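You operate a simulated robot arm through the tools that you are given. There is no shell and no other tool.

You run a simulated robot arm. Do the job below in one go: nothing can be reset, and whatever is moved stays where it is left.

## Task
Spin the two dripping towels till they are only damp.
Fine: balance them in the drum, use the spin cycle; the dry clothes stay in the basket.

Only the result counts: the job must be done as asked and must still hold three seconds after the hand-in. Knocking over, shifting, dropping, spilling or breaking anything else fails it. Flat cloth is picked up by pressing the open fingertips on it (5 to 10 N) and closing them slowly along it; thin cloth reads only 2 to 8 mm in the jaws.

## Robot
A 6-joint arm with a three-finger gripper, fixed in place. Base frame: the origin is on the floor under the middle of its stand, x ahead of it, y to its left, z up. Lengths are in m, angles in rad, forces in N, time in s.
It reaches about 1.213 m from its shoulder. Its first joint turns from -2.897 to 2.897 rad. Payload 4.89 kg.
The tool frame sits at the grasp point between the pads (the TCP): z along the fingers, y along the line on which they close. The tips reach 0.03 m beyond it. The gripper opens to 0.164 m; its body begins 0.125 m behind the TCP.
Orientation is that of the tool frame in the base frame, as a unit quaternion [w, x, y, z]. With the fingers straight down and closing along the base's y, the tool's x points along the base's -x, its y along +y and its z along -z.

## Interface
- The arm moves only by the tool arm_command. Its arguments are lists of equal length, an entry for each row: "grip": the finger opening in m, from 0 to 0.164; "delta_pos": the shift along the base's x, y, z in m, a list of three; "delta_rot": the turn, a rotation vector about the base's x, y, z in rad, a list of three. In form: {"grip": [grip, ...], "delta_pos": [[dx, dy, dz], ...], "delta_rot": [[rx, ry, rz], ...]}. A call has 1 to 20 rows; each row shifts and turns the commanded pose from where the row before left it. Rows are played at 5 a second. More than 0.05 m and 0.15 rad between two rows, or a gripper value outside its range, and nothing of the call is played. Where a pose cannot be reached the arm comes as near as it can. A force on the tool above 50 N (or 10 N above the force at the start of the call, whichever is more), or a blocked arm, ends the call early, and 0.2 s more pass. Each finger travels about 0.108 m/s and halts on what it meets, pressing with about 37 N; the grip force reading is that of the motor and also rises with nothing between the fingers. The clock runs only during rows and for 0.2 s after the last one: add rows that do not move to give the fingers time. It gives the time, the measured TCP pose, the force on the tool (base axes), the opening and the grip force at its end, in the units of the frame above (readings bear some noise), with the torque about the TCP (base axes, N m) and any sound that the robot's microphone picked up.
- Cameras (640 x 400 px; columns grow to the right, rows downward): "scene" is fixed at [0.3991, -0.5017, 1.6807]; the picture's right is [0.86, -0.51, 0.00], its down [-0.27, -0.45, -0.85] and it looks along [0.43, 0.73, -0.53] (base axes); focal length 214 px, centre (320, 200). "wrist" rides on the gripper at [0.076, -0.002, -0.152] in the tool frame; the picture's right is [0.02, 1.00, 0.00], its down [-0.88, 0.02, -0.47] and it looks along [-0.47, 0.01, 0.88] (tool axes); focal length 247 px, centre (320, 200). There is no depth. A picture from a camera that has moved, and an enlarged one, comes with that camera's place and axes in the base frame and with its lens.
- capture(camera): a new picture of that camera. It takes no simulated time.
- move_column(by): moves the trunk up (or, below 0, down) by that many m; the arm rides with it, the base frame stays. It gives what a move gives, with no picture.
- enlarge(camera, box): a new picture of the part [left, top, right, bottom] of that camera's present view, enlarged. It takes no simulated time.
- hand_in(): hands the job in; it is judged then, once.

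Places have to be worked out from the pictures, the camera data and where the tool is seen. Open the gripper and draw the arm clear of the work before you hand the job in, unless the task says otherwise.

The tools are called after "Call:" by a JSON object that holds its "api" and its "payload". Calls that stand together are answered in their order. arm_command: Moves the arm, as the interface text tells. Its arguments: {"type":"object","properties":{"grip":{"type":"array"},"delta_pos":{"type":"array"},"delta_rot":{"type":"array"}},"required":["grip","delta_pos","delta_rot"]} The other tools are called the same way: move_column (by) moves the trunk up or down; capture (camera) takes a picture; enlarge (camera, box) takes an enlarged picture of a part of a camera's view; hand_in () hands the job in.

At the start:

```text
clock: 0.0
tool_pos: [0.5865, 0.2327, 1.615]
tool_rot: [0.0, 0.0, 1.0, 0.0]
ft_force: [0.2, 0.6, 0.5]
moment: [0.0, -0.03, 0.01]
grip_width: 0.164
gripper_force: 0.2
trunk travel left (down, up): [-0.2, 0.19]
```

scene: 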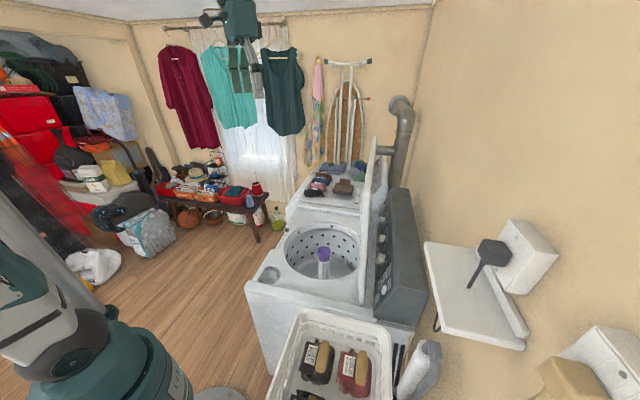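
wrist: 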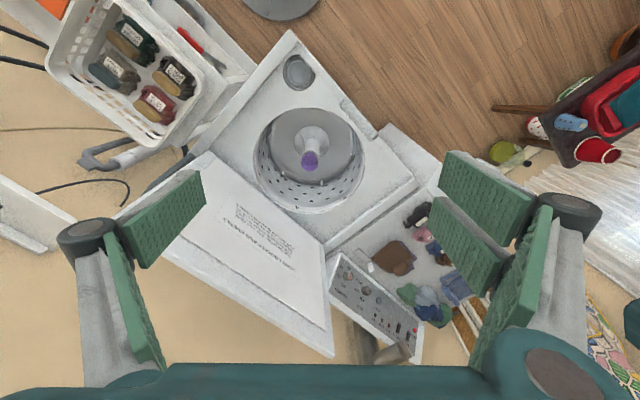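

I begin by looking closer at the washer, its panel, the basket and the dryer top before any movement.

Call:
{"api": "enlarge", "payload": {"camera": "scene", "box": [240, 140, 440, 280]}}

Call:
{"api": "enlarge", "payload": {"camera": "scene", "box": [240, 270, 440, 400]}}

Call:
{"api": "enlarge", "payload": {"camera": "wrist", "box": [40, 0, 240, 140]}}

Call:
{"api": "enlarge", "payload": {"camera": "wrist", "box": [320, 180, 480, 360]}}

Call:
{"api": "enlarge", "payload": {"camera": "wrist", "box": [230, 40, 430, 280]}}

```text
2.86 times, centred on (340, 210) of scene
camera zoom: at [0.3991, -0.5017, 1.6807], right [0.86, -0.51, 0.0], down [-0.27, -0.45, -0.85], along [0.43, 0.73, -0.53], focal length 613 px, centre (263, 171)
```

zoom: 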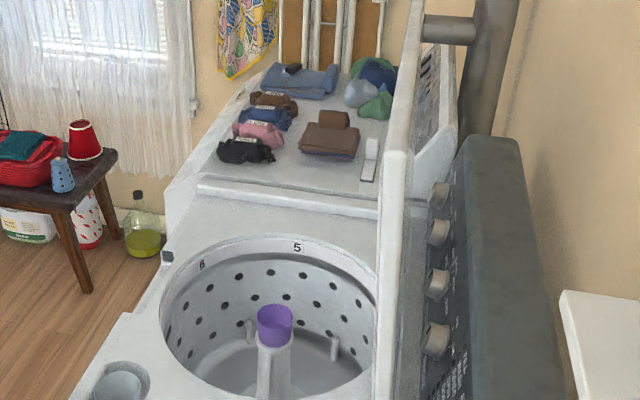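

```text
3.08 times, centred on (340, 335) of scene
camera zoom: at [0.3991, -0.5017, 1.6807], right [0.86, -0.51, 0.0], down [-0.27, -0.45, -0.85], along [0.43, 0.73, -0.53], focal length 660 px, centre (258, -215)
```

zoom: 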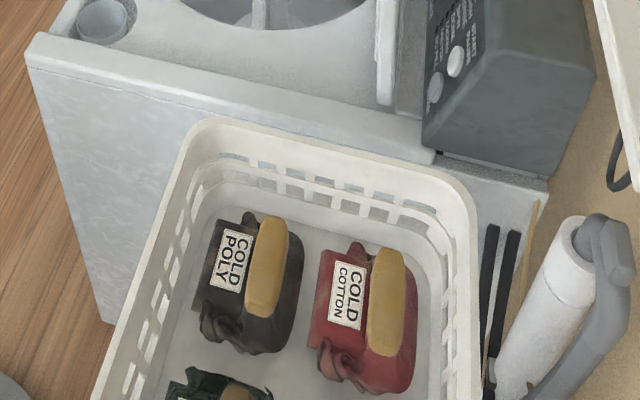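

```text
2.86 times, centred on (140, 70) of wrist
camera zoom: at [0.5086, 0.2321, 1.7662], right [-0.02, 1.0, 0.0], down [0.88, 0.02, 0.47], along [0.47, 0.01, -0.88], focal length 706 px, centre (834, 571)
```

zoom: 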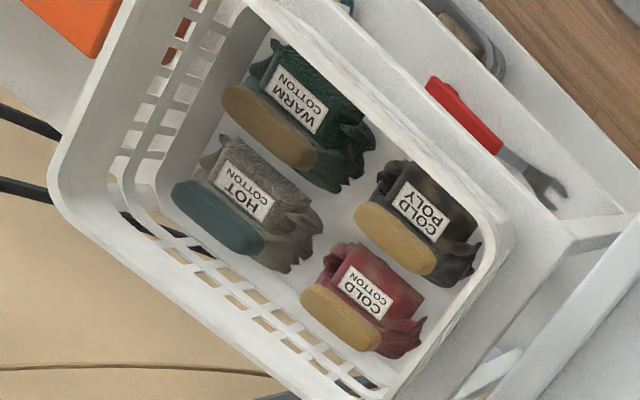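

```text
2.22 times, centred on (400, 270) of wrist
camera zoom: at [0.5086, 0.2321, 1.7662], right [-0.02, 1.0, 0.0], down [0.88, 0.02, 0.47], along [0.47, 0.01, -0.88], focal length 549 px, centre (142, 44)
```

zoom: 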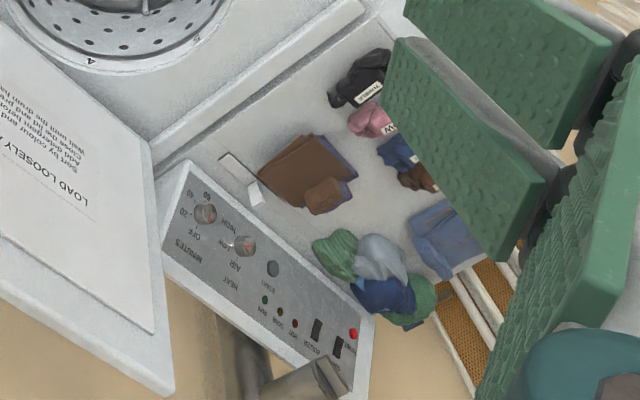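

```text
1.67 times, centred on (330, 160) of wrist
camera zoom: at [0.5086, 0.2321, 1.7662], right [-0.02, 1.0, 0.0], down [0.88, 0.02, 0.47], along [0.47, 0.01, -0.88], focal length 412 px, centre (303, 267)
```

zoom: 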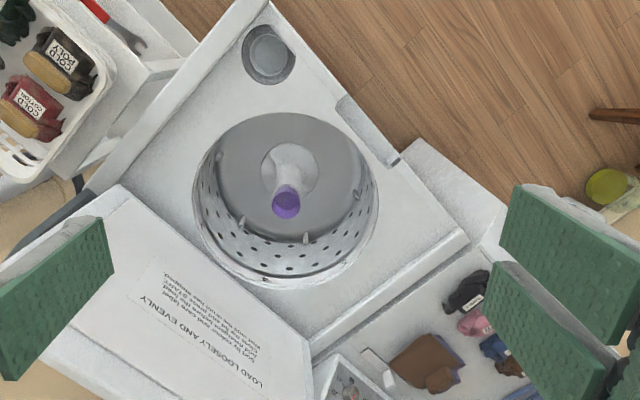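

The four bundles in the basket and the things on the dryer carry labels; the dripping towels aren't obvious yet. I search the rest of the room in enlarged views.

Call:
{"api": "enlarge", "payload": {"camera": "scene", "box": [150, 140, 290, 240]}}

Call:
{"api": "enlarge", "payload": {"camera": "scene", "box": [0, 60, 190, 290]}}

Call:
{"api": "enlarge", "payload": {"camera": "scene", "box": [290, 50, 440, 220]}}

Call:
{"api": "enlarge", "payload": {"camera": "scene", "box": [400, 200, 640, 400]}}

Call:
{"api": "enlarge", "payload": {"camera": "scene", "box": [350, 190, 440, 340]}}

Call:
{"api": "enlarge", "payload": {"camera": "wrist", "box": [0, 0, 320, 200]}}

Call:
{"api": "enlarge", "payload": {"camera": "wrist", "box": [440, 40, 640, 200]}}

```text
4.00 times, centred on (220, 190) of scene
camera zoom: at [0.3991, -0.5017, 1.6807], right [0.86, -0.51, 0.0], down [-0.27, -0.45, -0.85], along [0.43, 0.73, -0.53], focal length 858 px, centre (720, 240)
```

zoom: 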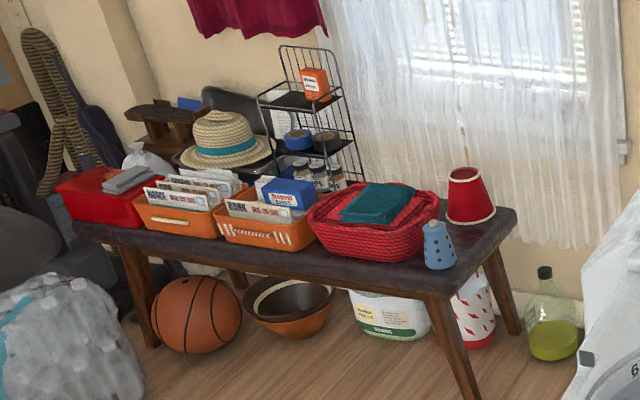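

```text
1.74 times, centred on (95, 175) of scene
camera zoom: at [0.3991, -0.5017, 1.6807], right [0.86, -0.51, 0.0], down [-0.27, -0.45, -0.85], along [0.43, 0.73, -0.53], focal length 373 px, centre (711, 244)
```

zoom: 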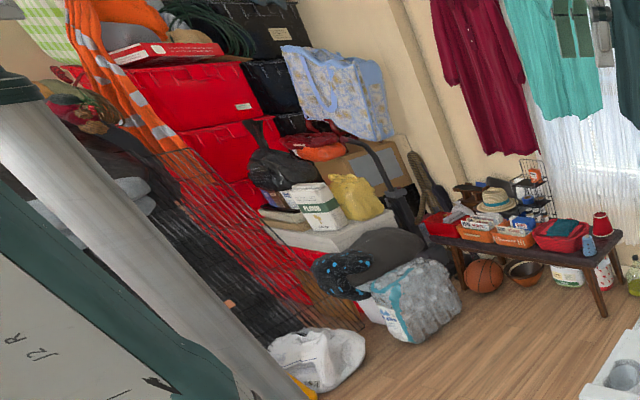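

```text
2.35 times, centred on (365, 135) of scene
camera zoom: at [0.3991, -0.5017, 1.6807], right [0.86, -0.51, 0.0], down [-0.27, -0.45, -0.85], along [0.43, 0.73, -0.53], focal length 505 px, centre (214, 353)
```

zoom: 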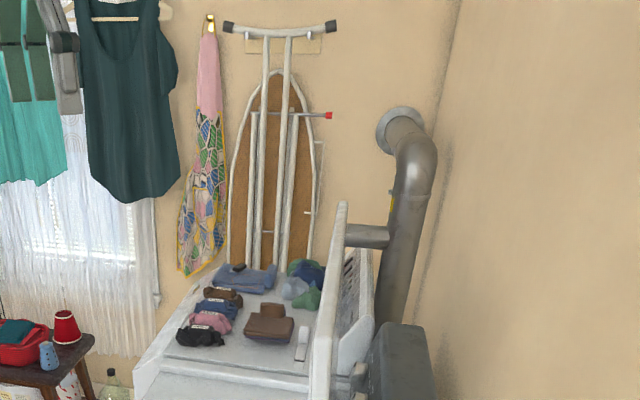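

```text
2.00 times, centred on (520, 300) of scene
camera zoom: at [0.3991, -0.5017, 1.6807], right [0.86, -0.51, 0.0], down [-0.27, -0.45, -0.85], along [0.43, 0.73, -0.53], focal length 429 px, centre (-80, 0)
```

zoom: 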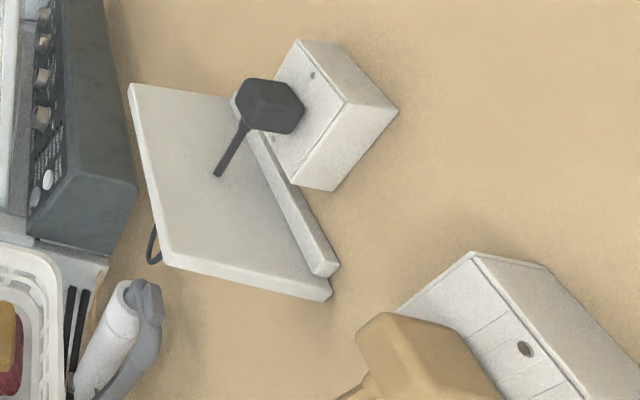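

```text
2.67 times, centred on (395, 265) of scene
camera zoom: at [0.3991, -0.5017, 1.6807], right [0.86, -0.51, 0.0], down [-0.27, -0.45, -0.85], along [0.43, 0.73, -0.53], focal length 572 px, centre (120, 27)
```

zoom: 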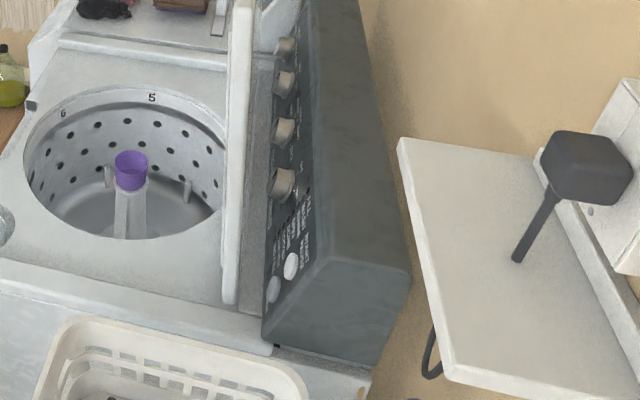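

```text
2.00 times, centred on (160, 100) of wrist
camera zoom: at [0.5086, 0.2321, 1.7662], right [-0.02, 1.0, 0.0], down [0.88, 0.02, 0.47], along [0.47, 0.01, -0.88], focal length 494 px, centre (640, 400)
```

zoom: 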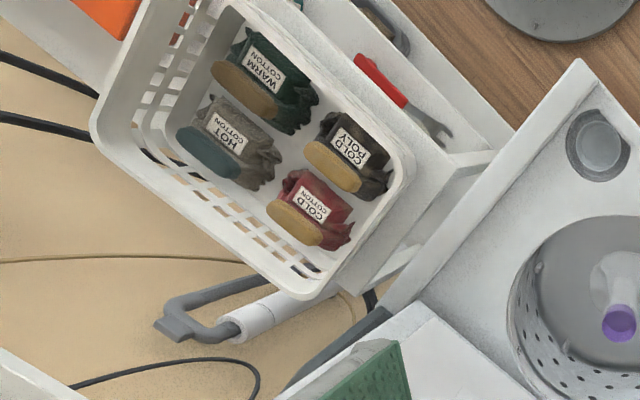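

```text
2.50 times, centred on (540, 120) of wrist
camera zoom: at [0.5086, 0.2321, 1.7662], right [-0.02, 1.0, 0.0], down [0.88, 0.02, 0.47], along [0.47, 0.01, -0.88], focal length 617 px, centre (-230, 400)
```

zoom: 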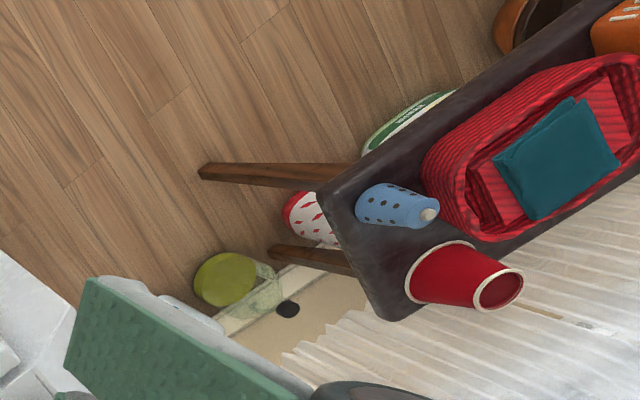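

Triangulating between both pictures: washer top is at z≈0.92, drum centre near (0.80, 0.20), and the basket holds bundles around (0.55, -0.35, 0.9). I move the wrist camera over the basket, staying high, to see which bundles are wet.

Call:
{"api": "arm_command", "payload": {"grip": [0.164, 0.164, 0.164, 0.164, 0.164, 0.164, 0.164, 0.164, 0.164, 0.164, 0.164, 0.164], "delta_pos": [[-0.0172, -0.0427, -0.0096], [-0.0172, -0.0427, -0.0096], [-0.0172, -0.0427, -0.0096], [-0.0172, -0.0427, -0.0096], [-0.0172, -0.0427, -0.0096], [-0.0172, -0.0427, -0.0096], [-0.0172, -0.0427, -0.0096], [-0.0172, -0.0427, -0.0096], [-0.0172, -0.0427, -0.0096], [-0.0172, -0.0427, -0.0096], [-0.0172, -0.0427, -0.0096], [-0.0172, -0.0427, -0.0096]], "delta_rot": [[0, 0, 0], [0, 0, 0], [0, 0, 0], [0, 0, 0], [0, 0, 0], [0, 0, 0], [0, 0, 0], [0, 0, 0], [0, 0, 0], [0, 0, 0], [0, 0, 0], [0, 0, 0]]}}

Call:
{"api": "capture", "payload": {"camera": "wrist"}}

Call:
{"api": "capture", "payload": {"camera": "scene"}}

```text
clock: 2.6
tool_pos: [0.3788, -0.2791, 1.5002]
tool_rot: [0.001, -0.001, 1.0, 0.0]
ft_force: [-0.3, 0.6, 0.6]
moment: [-0.12, -0.03, 0.02]
grip_width: 0.1641
gripper_force: 0.1
trunk travel left (down, up): [-0.2, 0.19]
```

```text
taken
camera wrist: at [0.3017, -0.2803, 1.6517], right [-0.02, 1.0, 0.0], down [0.88, 0.02, 0.47], along [0.47, 0.01, -0.88], focal length 247 px, centre (320, 200)
```

wrist: 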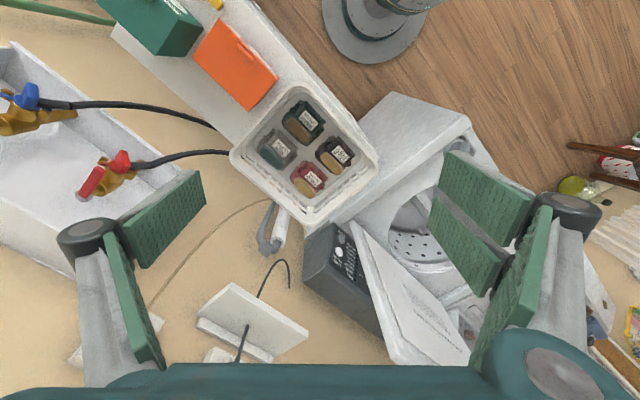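

```text
taken
```

scene: 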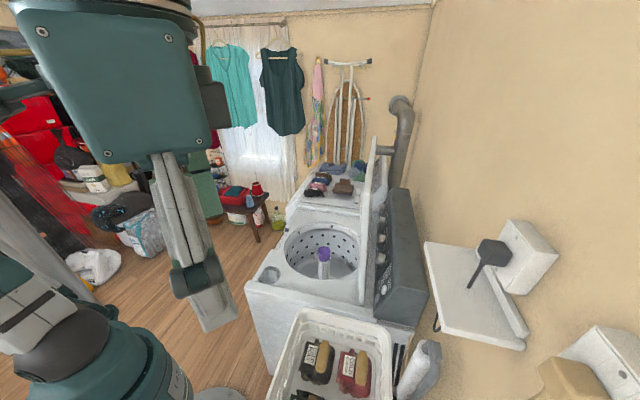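

The basket sits on a shelf or cart between the sink and the washer. I enlarge the basket and its surroundings.

Call:
{"api": "enlarge", "payload": {"camera": "wrist", "box": [225, 70, 385, 220]}}

Call:
{"api": "enlarge", "payload": {"camera": "wrist", "box": [100, 0, 300, 125]}}

Call:
{"api": "enlarge", "payload": {"camera": "wrist", "box": [290, 190, 480, 370]}}

Call:
{"api": "enlarge", "payload": {"camera": "wrist", "box": [260, 105, 360, 205]}}

```text
2.67 times, centred on (305, 145) of wrist
camera zoom: at [0.3017, -0.2803, 1.6517], right [-0.02, 1.0, 0.0], down [0.88, 0.02, 0.47], along [0.47, 0.01, -0.88], focal length 659 px, centre (360, 347)
```

zoom: 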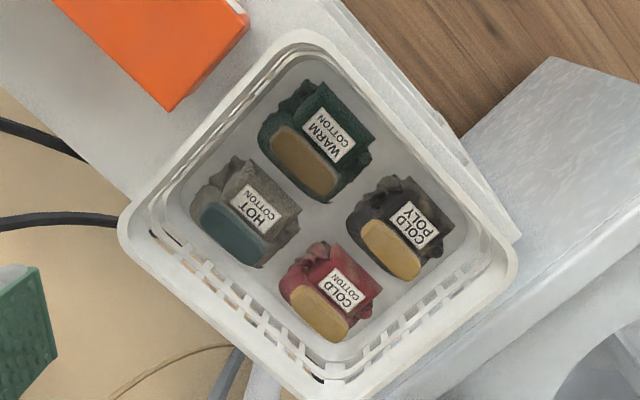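

```text
3.20 times, centred on (200, 62) of wrist
camera zoom: at [0.3017, -0.2803, 1.6517], right [-0.02, 1.0, 0.0], down [0.88, 0.02, 0.47], along [0.47, 0.01, -0.88], focal length 790 px, centre (704, 640)
```

zoom: 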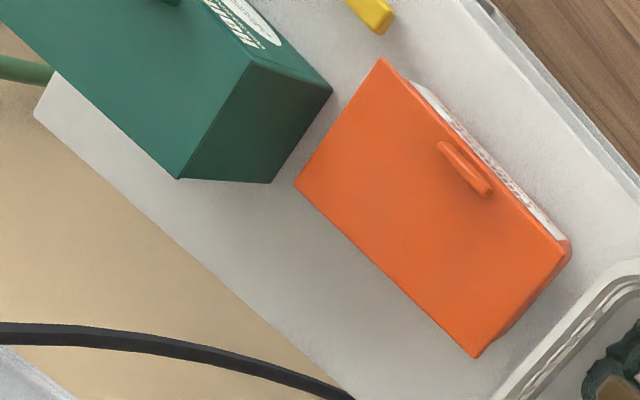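

```text
2.22 times, centred on (385, 280) of wrist
camera zoom: at [0.3017, -0.2803, 1.6517], right [-0.02, 1.0, 0.0], down [0.88, 0.02, 0.47], along [0.47, 0.01, -0.88], focal length 549 px, centre (176, 22)
```

zoom: 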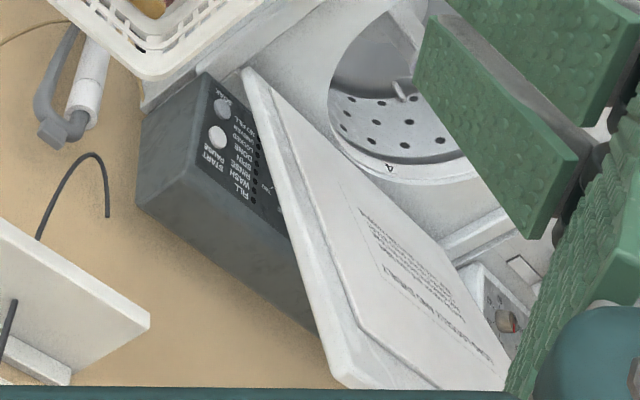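

```text
4.00 times, centred on (310, 155) of wrist
camera zoom: at [0.3017, -0.2803, 1.6517], right [-0.02, 1.0, 0.0], down [0.88, 0.02, 0.47], along [0.47, 0.01, -0.88], focal length 988 px, centre (360, 380)
```

zoom: 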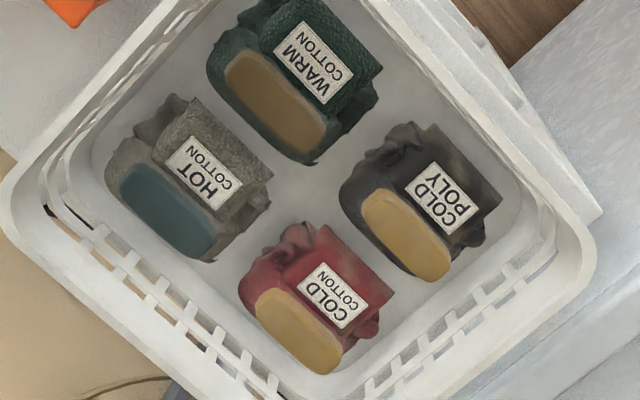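

The bundles in the basket look like WARM, HOT, COLD and COLD/POLY labelled cloths, and I still need to tell wet from dry. I check the sink region to the left too.

Call:
{"api": "enlarge", "payload": {"camera": "wrist", "box": [0, 20, 240, 240]}}

Call:
{"api": "enlarge", "payload": {"camera": "scene", "box": [270, 300, 400, 400]}}

Call:
{"api": "enlarge", "payload": {"camera": "scene", "box": [520, 300, 640, 400]}}

```text
1.82 times, centred on (120, 130) of wrist
camera zoom: at [0.3017, -0.2803, 1.6517], right [-0.02, 1.0, 0.0], down [0.88, 0.02, 0.47], along [0.47, 0.01, -0.88], focal length 449 px, centre (684, 327)
```

zoom: 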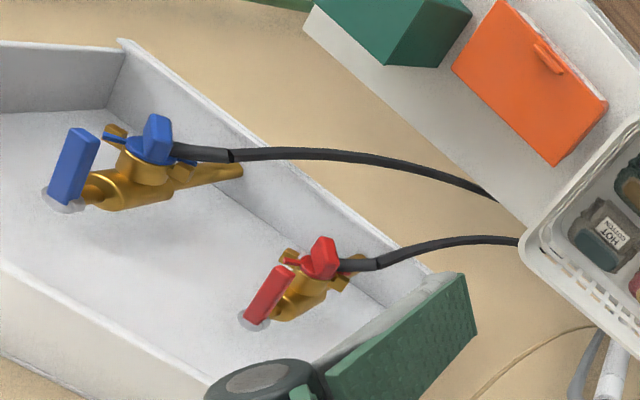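

```text
4.00 times, centred on (335, 350) of scene
camera zoom: at [0.3991, -0.5017, 1.6807], right [0.86, -0.51, 0.0], down [-0.27, -0.45, -0.85], along [0.43, 0.73, -0.53], focal length 858 px, centre (260, -400)
```

zoom: 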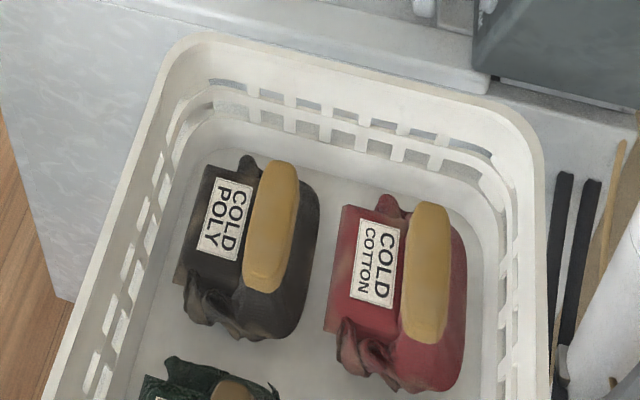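

```text
4.00 times, centred on (580, 350) of scene
camera zoom: at [0.3991, -0.5017, 1.6807], right [0.86, -0.51, 0.0], down [-0.27, -0.45, -0.85], along [0.43, 0.73, -0.53], focal length 858 px, centre (-720, -400)
```

zoom: 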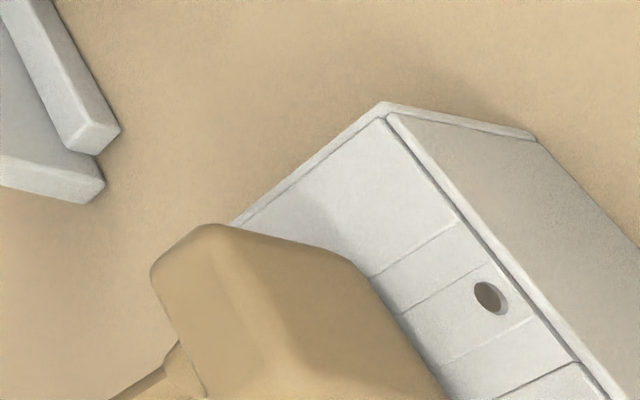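

Only supply valves are in that wall box, no towels. I descend to about z=1.2 over the near edge of the basket for a close look at the cloth textures.

Call:
{"api": "arm_command", "payload": {"grip": [0.164, 0.164, 0.164, 0.164, 0.164, 0.164, 0.164, 0.164], "delta_pos": [[-0.004, -0.005, -0.036], [-0.004, -0.005, -0.036], [-0.004, -0.005, -0.036], [-0.004, -0.005, -0.036], [-0.004, -0.005, -0.036], [-0.004, -0.005, -0.036], [-0.004, -0.005, -0.036], [-0.004, -0.005, -0.036]], "delta_rot": [[0, 0, 0], [0, 0, 0], [0, 0, 0], [0, 0, 0], [0, 0, 0], [0, 0, 0], [0, 0, 0], [0, 0, 0]]}}

Call:
{"api": "capture", "payload": {"camera": "wrist"}}

Call:
{"api": "capture", "payload": {"camera": "scene"}}

```text
clock: 4.4
tool_pos: [0.348, -0.3081, 1.2095]
tool_rot: [0.0, -0.012, 1.0, -0.001]
ft_force: [-0.7, -0.4, -0.6]
moment: [0.01, -0.09, -0.04]
grip_width: 0.1639
gripper_force: 0.0
trunk travel left (down, up): [-0.2, 0.19]
```

```text
taken
camera wrist: at [0.2713, -0.3111, 1.3614], right [-0.04, 1.0, 0.0], down [0.88, 0.04, 0.47], along [0.47, 0.02, -0.88], focal length 247 px, centre (320, 200)
```

wrist: 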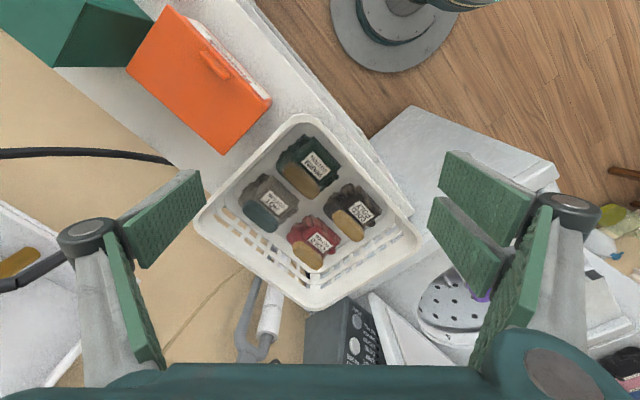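

```text
taken
```

scene: 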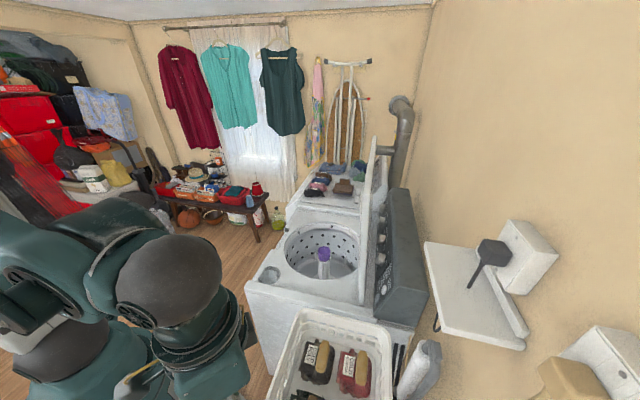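

The arm is near its inner limit here. I enlarge the four bundles.

Call:
{"api": "enlarge", "payload": {"camera": "wrist", "box": [235, 120, 395, 220]}}

Call:
{"api": "enlarge", "payload": {"camera": "wrist", "box": [270, 130, 345, 180]}}

Call:
{"api": "enlarge", "payload": {"camera": "wrist", "box": [235, 165, 315, 235]}}

Call:
{"api": "enlarge", "payload": {"camera": "wrist", "box": [280, 180, 390, 275]}}

Call:
{"api": "enlarge", "payload": {"camera": "wrist", "box": [190, 105, 430, 320]}}

```text
4.00 times, centred on (315, 170) of wrist
camera zoom: at [0.2713, -0.3111, 1.3614], right [-0.04, 1.0, 0.0], down [0.88, 0.04, 0.47], along [0.47, 0.02, -0.88], focal length 988 px, centre (340, 320)
```

zoom: 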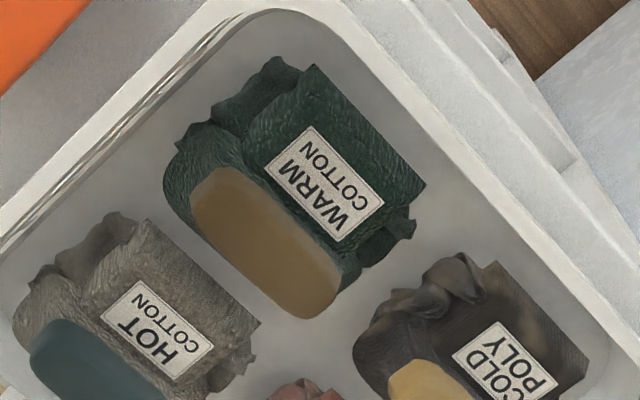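

```text
8.00 times, centred on (308, 155) of wrist
camera zoom: at [0.2713, -0.3111, 1.3614], right [-0.04, 1.0, 0.0], down [0.88, 0.04, 0.47], along [0.47, 0.02, -0.88], focal length 1976 px, centre (420, 560)
```

zoom: 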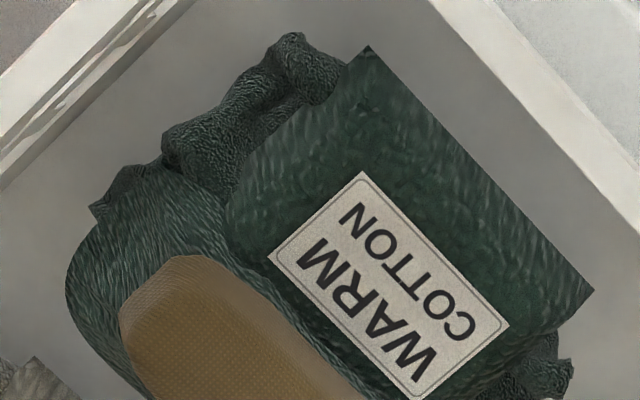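

```text
5.71 times, centred on (275, 200) of wrist
camera zoom: at [0.2713, -0.3111, 1.3614], right [-0.04, 1.0, 0.0], down [0.88, 0.04, 0.47], along [0.47, 0.02, -0.88], focal length 1411 px, centre (577, 200)
```

zoom: 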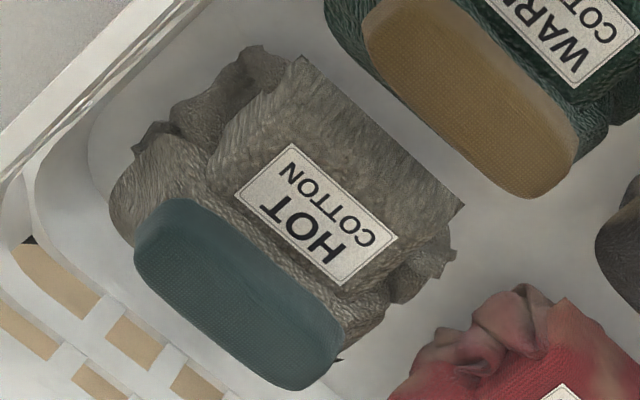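

```text
4.21 times, centred on (335, 228) of wrist
camera zoom: at [0.2713, -0.3111, 1.3614], right [-0.04, 1.0, 0.0], down [0.88, 0.04, 0.47], along [0.47, 0.02, -0.88], focal length 1040 px, centre (257, 84)
```

zoom: 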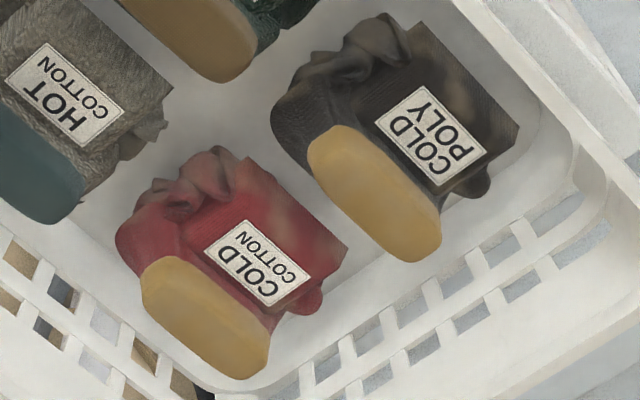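

```text
1.86 times, centred on (310, 212) of wrist
camera zoom: at [0.2713, -0.3111, 1.3614], right [-0.04, 1.0, 0.0], down [0.88, 0.04, 0.47], along [0.47, 0.02, -0.88], focal length 460 px, centre (339, 177)
```

zoom: 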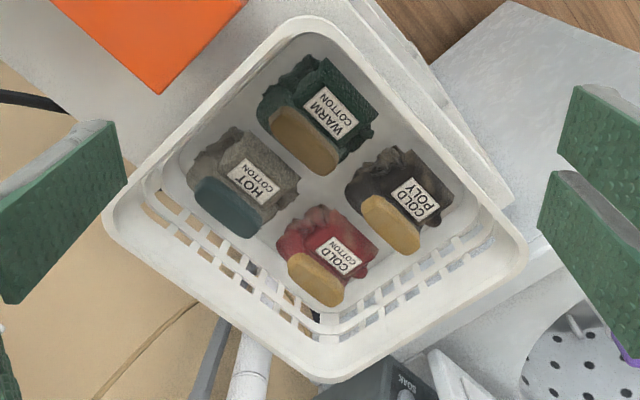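

The green WARM and grey HOT bundles have terry texture and a uniformly dark, soaked look; the two COLD ones are smooth garments with lighter dry patches. So the towels are most likely WARM and HOT, which lifting will confirm by weight. Next I lift and look into the drum.

Call:
{"api": "arm_command", "payload": {"grip": [0.164, 0.164, 0.164, 0.164, 0.164, 0.164, 0.164, 0.164, 0.164, 0.164, 0.164, 0.164, 0.164, 0.164, 0.164, 0.164, 0.164], "delta_pos": [[0.005, 0, 0.045], [0.005, 0, 0.045], [0.005, 0, 0.045], [0.005, 0, 0.045], [0.005, 0, 0.045], [0.008, 0.043, 0], [0.008, 0.043, 0], [0.008, 0.043, 0], [0.008, 0.043, 0], [0.008, 0.043, 0], [0.008, 0.043, 0], [0.008, 0.043, 0], [0.008, 0.043, 0], [0.008, 0.043, 0], [0.008, 0.043, 0], [0.008, 0.043, 0], [0.008, 0.043, 0]], "delta_rot": [[0, 0, 0], [0, 0, 0], [0, 0, 0], [0, 0, 0], [0, 0, 0], [0, 0, 0], [0, 0, 0], [0, 0, 0], [0, 0, 0], [0, 0, 0], [0, 0, 0], [0, 0, 0], [0, 0, 0], [0, 0, 0], [0, 0, 0], [0, 0, 0], [0, 0, 0]]}}

Call:
{"api": "capture", "payload": {"camera": "wrist"}}

Call:
{"api": "capture", "payload": {"camera": "scene"}}

```text
clock: 8.0
tool_pos: [0.4681, 0.1973, 1.4348]
tool_rot: [0.0, 0.0, 1.0, 0.0]
ft_force: [0.0, -0.8, 0.9]
moment: [0.13, -0.09, 0.0]
grip_width: 0.164
gripper_force: 0.1
trunk travel left (down, up): [-0.2, 0.19]
```

```text
taken
camera wrist: at [0.391, 0.1953, 1.5878], right [-0.02, 1.0, 0.0], down [0.88, 0.02, 0.47], along [0.47, 0.01, -0.88], focal length 247 px, centre (320, 200)
```

wrist: 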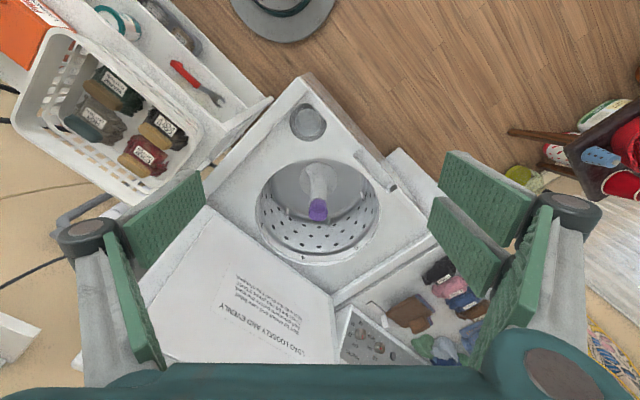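

```text
taken
```

scene: 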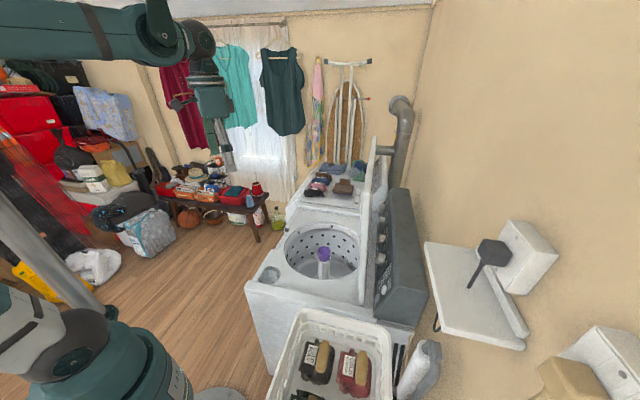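

Call:
{"api": "enlarge", "payload": {"camera": "wrist", "box": [240, 130, 400, 270]}}

Call:
{"api": "enlarge", "payload": {"camera": "wrist", "box": [180, 220, 400, 370]}}

Call:
{"api": "enlarge", "payload": {"camera": "scene", "box": [160, 20, 280, 190]}}

Call:
{"api": "enlarge", "payload": {"camera": "wrist", "box": [330, 280, 420, 370]}}

Call:
{"api": "enlarge", "payload": {"camera": "scene", "box": [350, 180, 430, 330]}}

```text
2.86 times, centred on (320, 200) of wrist
camera zoom: at [0.391, 0.1953, 1.5878], right [-0.02, 1.0, 0.0], down [0.88, 0.02, 0.47], along [0.47, 0.01, -0.88], focal length 706 px, centre (320, 200)
```

zoom: 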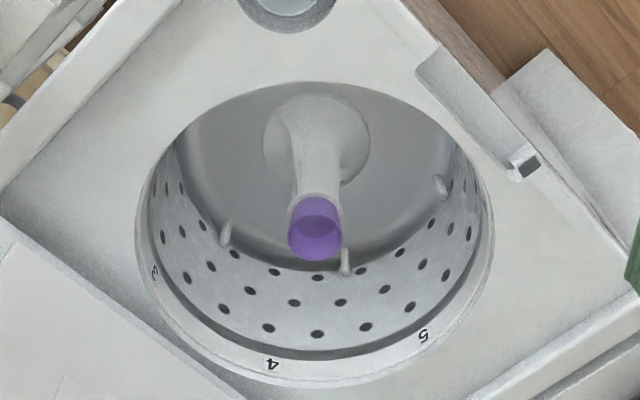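

```text
2.67 times, centred on (290, 295) of wrist
camera zoom: at [0.391, 0.1953, 1.5878], right [-0.02, 1.0, 0.0], down [0.88, 0.02, 0.47], along [0.47, 0.01, -0.88], focal length 659 px, centre (400, -53)
```

zoom: 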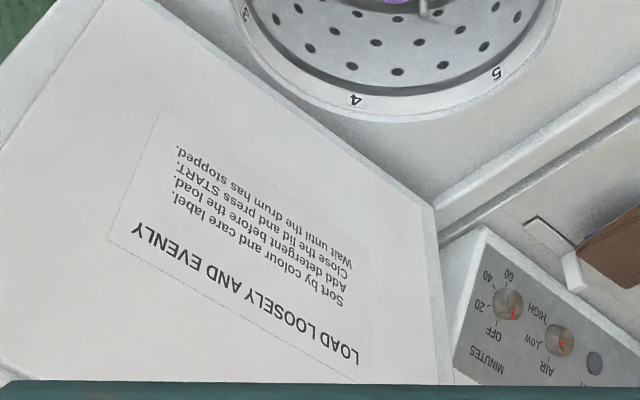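

```text
2.35 times, centred on (220, 105) of scene
camera zoom: at [0.3991, -0.5017, 1.6807], right [0.86, -0.51, 0.0], down [-0.27, -0.45, -0.85], along [0.43, 0.73, -0.53], focal length 505 px, centre (555, 424)
```

zoom: 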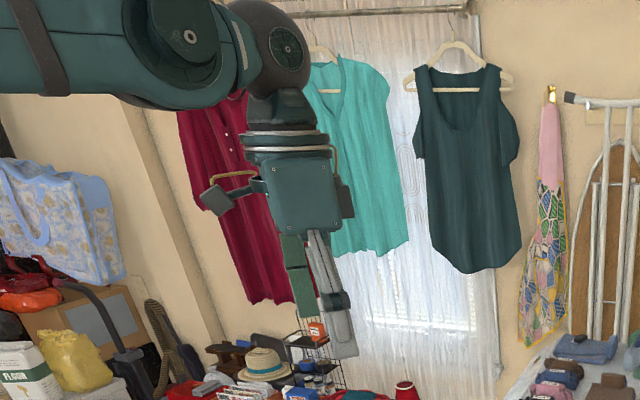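

```text
4.44 times, centred on (375, 325) of wrist
camera zoom: at [0.391, 0.1953, 1.5878], right [-0.02, 1.0, 0.0], down [0.88, 0.02, 0.47], along [0.47, 0.01, -0.88], focal length 1098 px, centre (76, -356)
```

zoom: 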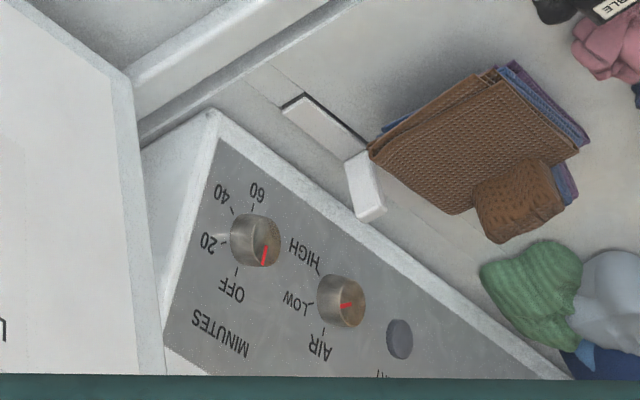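

```text
2.67 times, centred on (390, 255) of scene
camera zoom: at [0.3991, -0.5017, 1.6807], right [0.86, -0.51, 0.0], down [-0.27, -0.45, -0.85], along [0.43, 0.73, -0.53], focal length 572 px, centre (133, 53)
```

zoom: 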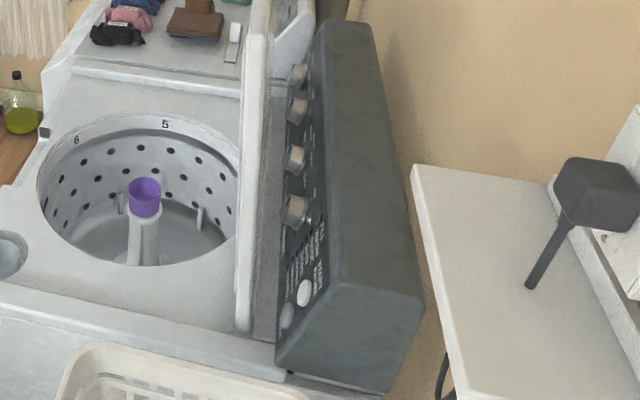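

The lid text says: load evenly, close the lid, press START, wait until the drum has stopped. Now I bring the gripper in front of the scene camera while turning it -135° about z (closing line along the basket's short spacing, camera toward the basket inside), to check the finger geometry.

Call:
{"api": "arm_command", "payload": {"grip": [0.164, 0.164, 0.164, 0.164, 0.164, 0.164, 0.164, 0.164, 0.164, 0.164, 0.164, 0.164, 0.164, 0.164, 0.164, 0.164], "delta_pos": [[0.003, -0.0185, 0.001], [0.003, -0.0185, 0.001], [0.003, -0.0185, 0.001], [0.003, -0.0185, 0.001], [0.003, -0.0185, 0.001], [0.003, -0.0185, 0.001], [0.003, -0.0185, 0.001], [0.003, -0.0185, 0.001], [0.003, -0.0185, 0.001], [0.003, -0.0185, 0.001], [0.003, -0.0185, 0.001], [0.003, -0.0185, 0.001], [0.003, -0.0185, 0.001], [0.003, -0.0185, 0.001], [0.003, -0.0185, 0.001], [0.003, -0.0185, 0.001]], "delta_rot": [[0, 0, -0.14726], [0, 0, -0.14726], [0, 0, -0.14726], [0, 0, -0.14726], [0, 0, -0.14726], [0, 0, -0.14726], [0, 0, -0.14726], [0, 0, -0.14726], [0, 0, -0.14726], [0, 0, -0.14726], [0, 0, -0.14726], [0, 0, -0.14726], [0, 0, -0.14726], [0, 0, -0.14726], [0, 0, -0.14726], [0, 0, -0.14726]]}}

Call:
{"api": "capture", "payload": {"camera": "scene"}}

Call:
{"api": "capture", "payload": {"camera": "wrist"}}

```text
clock: 11.4
tool_pos: [0.5167, -0.0986, 1.4518]
tool_rot: [0.001, 0.924, 0.382, 0.0]
ft_force: [-0.5, 1.0, -0.5]
moment: [-0.03, -0.04, -0.01]
grip_width: 0.164
gripper_force: 0.1
trunk travel left (down, up): [-0.2, 0.19]
```

```text
taken
```

scene: 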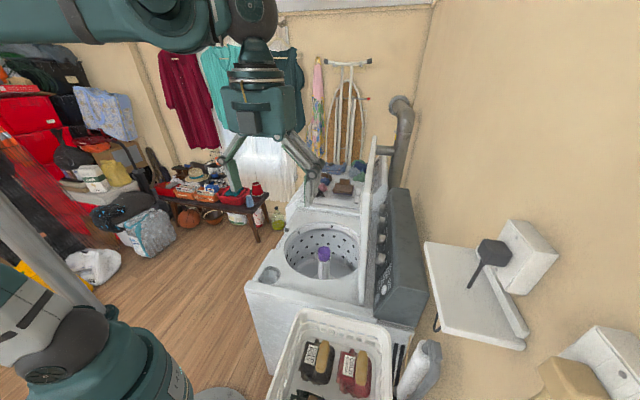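

```text
taken
camera wrist: at [0.5687, -0.0431, 1.6038], right [0.72, -0.69, 0.0], down [-0.61, -0.64, 0.47], along [-0.33, -0.34, -0.88], focal length 247 px, centre (320, 200)
```

wrist: 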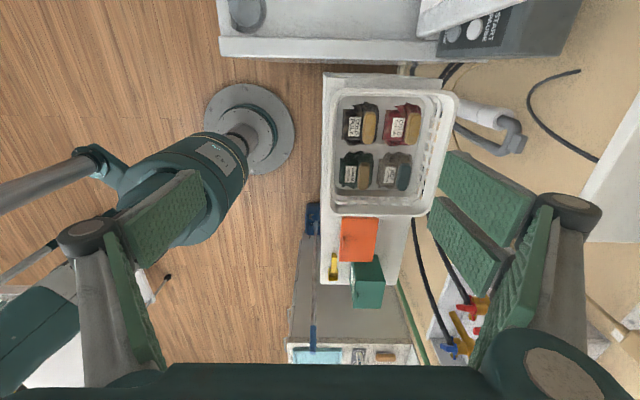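

Call:
{"api": "enlarge", "payload": {"camera": "scene", "box": [190, 60, 350, 220]}}

Call:
{"api": "enlarge", "payload": {"camera": "wrist", "box": [310, 60, 470, 230]}}

Call:
{"api": "enlarge", "payload": {"camera": "wrist", "box": [320, 80, 440, 200]}}

```text
2.50 times, centred on (270, 140) of scene
camera zoom: at [0.3991, -0.5017, 1.6807], right [0.86, -0.51, 0.0], down [-0.27, -0.45, -0.85], along [0.43, 0.73, -0.53], focal length 536 px, centre (445, 350)
```

zoom: 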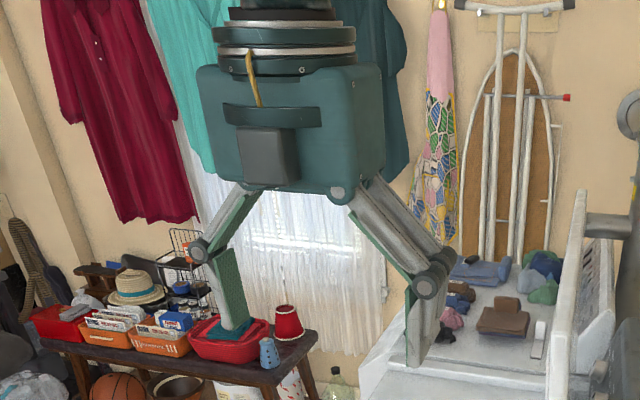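

```text
2.35 times, centred on (390, 145) of wrist
camera zoom: at [0.5687, -0.0431, 1.6038], right [0.72, -0.69, 0.0], down [-0.61, -0.64, 0.47], along [-0.33, -0.34, -0.88], focal length 581 px, centre (155, 329)
```

zoom: 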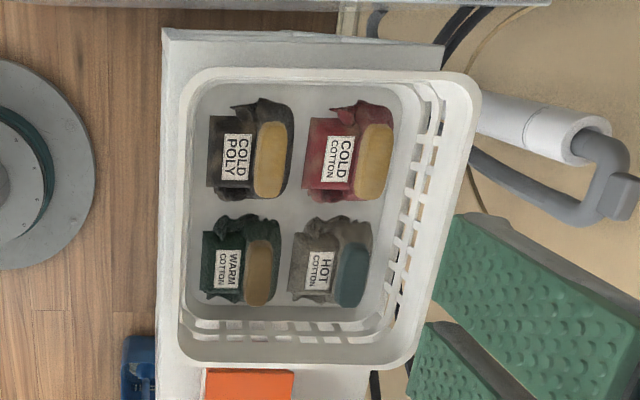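

```text
3.33 times, centred on (380, 140) of wrist
camera zoom: at [0.5687, -0.0431, 1.6038], right [0.72, -0.69, 0.0], down [-0.61, -0.64, 0.47], along [-0.33, -0.34, -0.88], focal length 823 px, centre (120, 400)
```

zoom: 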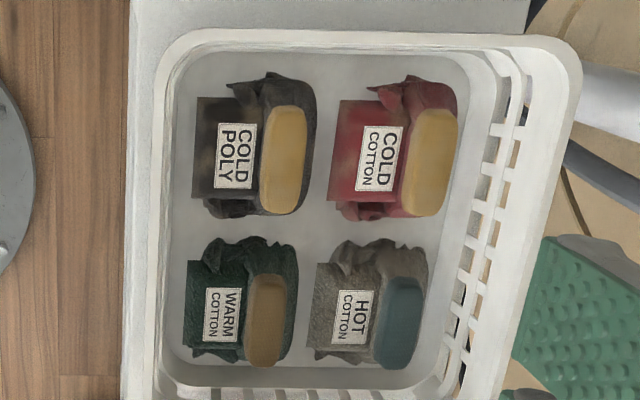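

From this top view, the bundles are tightly packed (gaps about 1 cm), each with a raised roll ~4 cm wide: WARM's roll at ≈(0.466, -0.340, top z≈0.915), HOT's at ≈(0.552, -0.425). I plan to straddle the roll with the fingers; I hover over WARM with the gripper narrowed.

Call:
{"api": "arm_command", "payload": {"grip": [0.09, 0.09, 0.09, 0.09, 0.09, 0.09, 0.09, 0.09, 0.09, 0.09], "delta_pos": [[-0.0056, -0.0268, -0.0369], [-0.0056, -0.0268, -0.0369], [-0.0056, -0.0268, -0.0369], [-0.0056, -0.0268, -0.0369], [-0.0056, -0.0268, -0.0369], [-0.0056, -0.0268, -0.0369], [-0.0056, -0.0268, -0.0369], [-0.0056, -0.0268, -0.0369], [-0.0056, -0.0268, -0.0369], [0, 0, 0]], "delta_rot": [[0, 0, 0], [0, 0, 0], [0, 0, 0], [0, 0, 0], [0, 0, 0], [0, 0, 0], [0, 0, 0], [0, 0, 0], [0, 0, 0], [0, 0, 0]]}}

Call:
{"api": "capture", "payload": {"camera": "scene"}}

Call:
{"api": "capture", "payload": {"camera": "wrist"}}

```text
clock: 13.6
tool_pos: [0.468, -0.3402, 1.1198]
tool_rot: [0.0, 0.924, 0.382, 0.0]
ft_force: [0.4, -0.3, -0.4]
moment: [0.05, 0.1, -0.02]
grip_width: 0.0901
gripper_force: 0.0
trunk travel left (down, up): [-0.2, 0.19]
```

```text
taken
```

scene: 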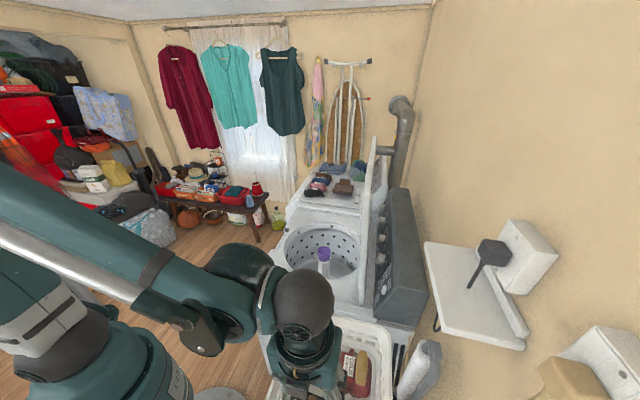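

```text
taken
camera wrist: at [0.5193, -0.2856, 1.2721], right [0.72, -0.69, 0.0], down [-0.61, -0.64, 0.47], along [-0.33, -0.34, -0.88], focal length 247 px, centre (320, 200)
```

wrist: 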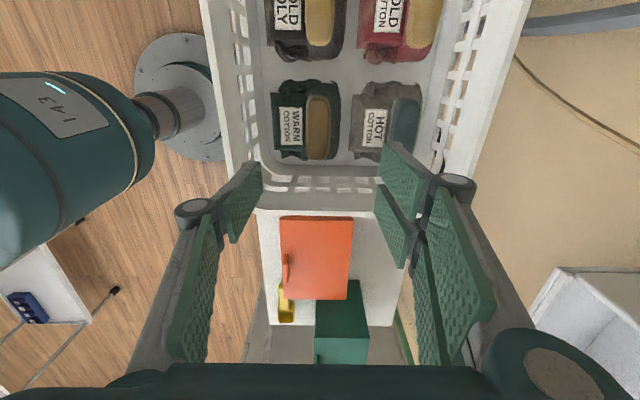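

The arm hovers well; WARM's roll sits nearly between the fingers. I enlarge to see the gaps around it.

Call:
{"api": "enlarge", "payload": {"camera": "wrist", "box": [240, 60, 440, 200]}}

Call:
{"api": "enlarge", "payload": {"camera": "wrist", "box": [170, 120, 500, 370]}}

```text
2.86 times, centred on (340, 130) of wrist
camera zoom: at [0.5193, -0.2856, 1.2721], right [0.72, -0.69, 0.0], down [-0.61, -0.64, 0.47], along [-0.33, -0.34, -0.88], focal length 706 px, centre (263, 400)
```

zoom: 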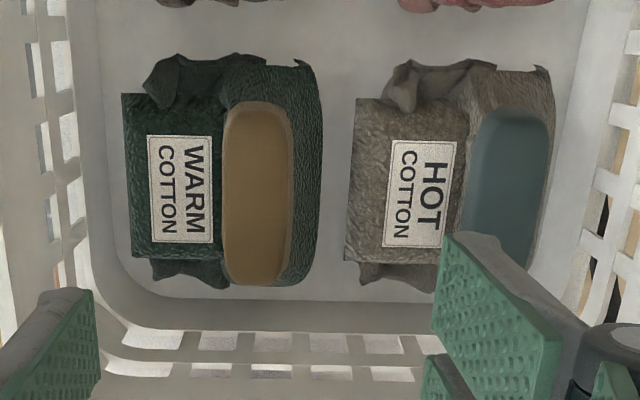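

```text
1.60 times, centred on (335, 245) of wrist
camera zoom: at [0.5193, -0.2856, 1.2721], right [0.72, -0.69, 0.0], down [-0.61, -0.64, 0.47], along [-0.33, -0.34, -0.88], focal length 395 px, centre (296, 128)
```

zoom: 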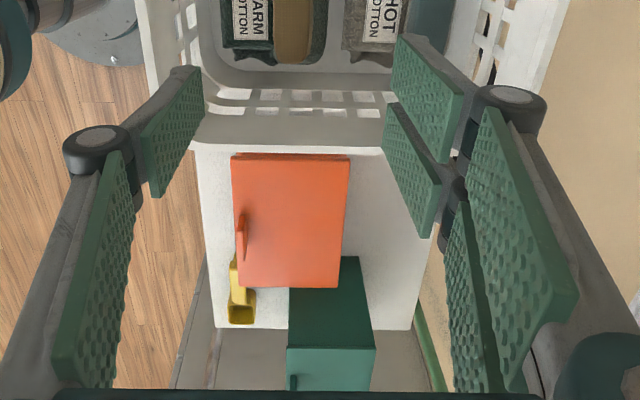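

Estimates along the basket's b-axis ((x−y)/√2): WARM spans 0.497–0.602, HOT begins at 0.616, left wall foot at 0.477. A full-width grasp with 0.115 opening centred at b≈0.549 should just fit, so I shift there and go down to z=0.99 (tips above the bundles).

Call:
{"api": "arm_command", "payload": {"grip": [0.115, 0.115, 0.115, 0.115, 0.115], "delta_pos": [[-0.0078, 0.0078, -0.02], [-0.0077, 0.0078, -0.03], [0, 0, -0.04], [0, 0, -0.04], [0, 0, 0]], "delta_rot": [[0, 0, 0], [0, 0, 0], [0, 0, 0], [0, 0, 0], [0, 0, 0]]}}

Call:
{"api": "capture", "payload": {"camera": "wrist"}}

Call:
{"api": "enlarge", "payload": {"camera": "wrist", "box": [220, 60, 440, 240]}}

Call:
{"api": "enlarge", "payload": {"camera": "scene", "box": [240, 280, 420, 400]}}

```text
clock: 14.8
tool_pos: [0.4507, -0.3252, 0.9891]
tool_rot: [-0.001, 0.924, 0.382, 0.0]
ft_force: [1.0, -0.9, -0.3]
moment: [0.04, 0.08, 0.0]
grip_width: 0.1151
gripper_force: 0.0
trunk travel left (down, up): [-0.2, 0.19]
```

```text
taken
camera wrist: at [0.5025, -0.2691, 1.1417], right [0.72, -0.69, 0.0], down [-0.61, -0.64, 0.47], along [-0.33, -0.34, -0.88], focal length 247 px, centre (320, 200)
```

wrist: 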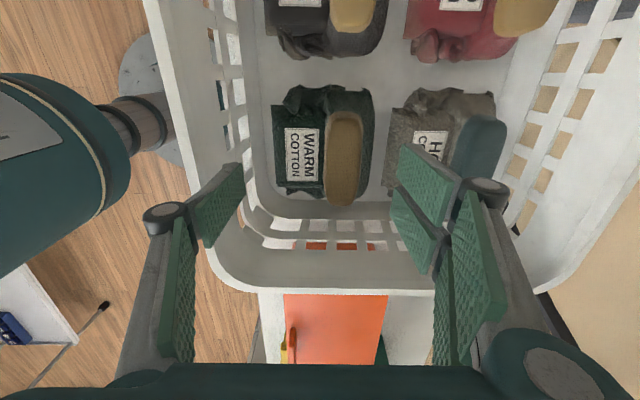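

```text
2.22 times, centred on (330, 150) of wrist
camera zoom: at [0.5025, -0.2691, 1.1417], right [0.72, -0.69, 0.0], down [-0.61, -0.64, 0.47], along [-0.33, -0.34, -0.88], focal length 549 px, centre (298, 311)
```

zoom: 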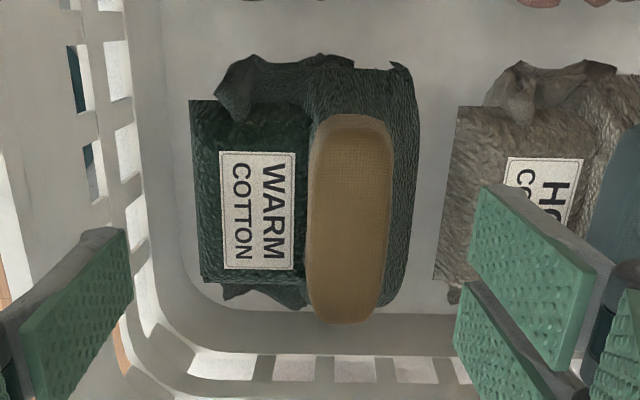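

```text
3.33 times, centred on (330, 340) of scene
camera zoom: at [0.3991, -0.5017, 1.6807], right [0.86, -0.51, 0.0], down [-0.27, -0.45, -0.85], along [0.43, 0.73, -0.53], focal length 715 px, centre (287, -267)
```

zoom: 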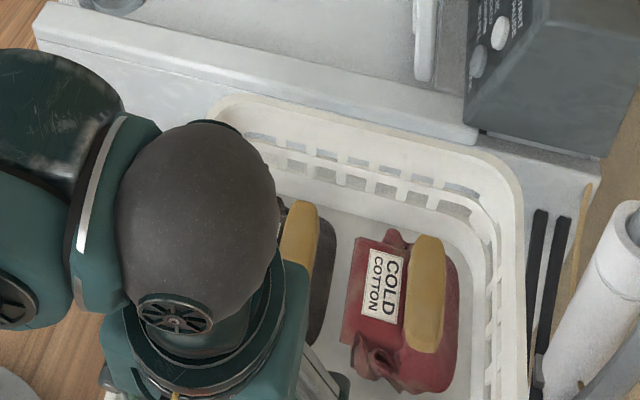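

The right fingertips would land in the slot between WARM and HOT with about 1 cm to spare. I narrow to 0.108 and go down in small steps.

Call:
{"api": "arm_command", "payload": {"grip": [0.108, 0.108, 0.108, 0.108, 0.108], "delta_pos": [[0.0007, -0.0007, 0], [0, 0, -0.015], [0, 0, -0.015], [0, 0, -0.01], [0, 0, -0.01]], "delta_rot": [[0, 0, 0], [0, 0, 0], [0, 0, 0], [0, 0, 0], [0, 0, 0]]}}

Call:
{"api": "enlarge", "payload": {"camera": "wrist", "box": [200, 60, 440, 280]}}

```text
clock: 16.0
tool_pos: [0.4508, -0.3258, 0.9399]
tool_rot: [-0.001, 0.924, 0.382, -0.001]
ft_force: [0.2, 0.7, -0.5]
moment: [-0.03, 0.01, 0.0]
grip_width: 0.1077
gripper_force: 0.0
trunk travel left (down, up): [-0.2, 0.19]
```

```text
1.82 times, centred on (320, 170) of wrist
camera zoom: at [0.503, -0.27, 1.0919], right [0.72, -0.69, 0.0], down [-0.61, -0.64, 0.47], along [-0.33, -0.34, -0.88], focal length 449 px, centre (320, 254)
```

zoom: 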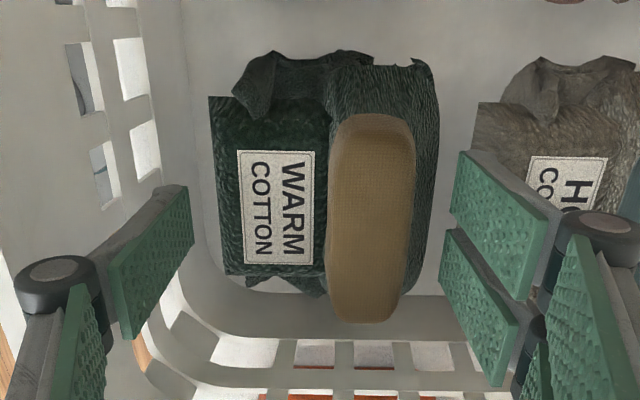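

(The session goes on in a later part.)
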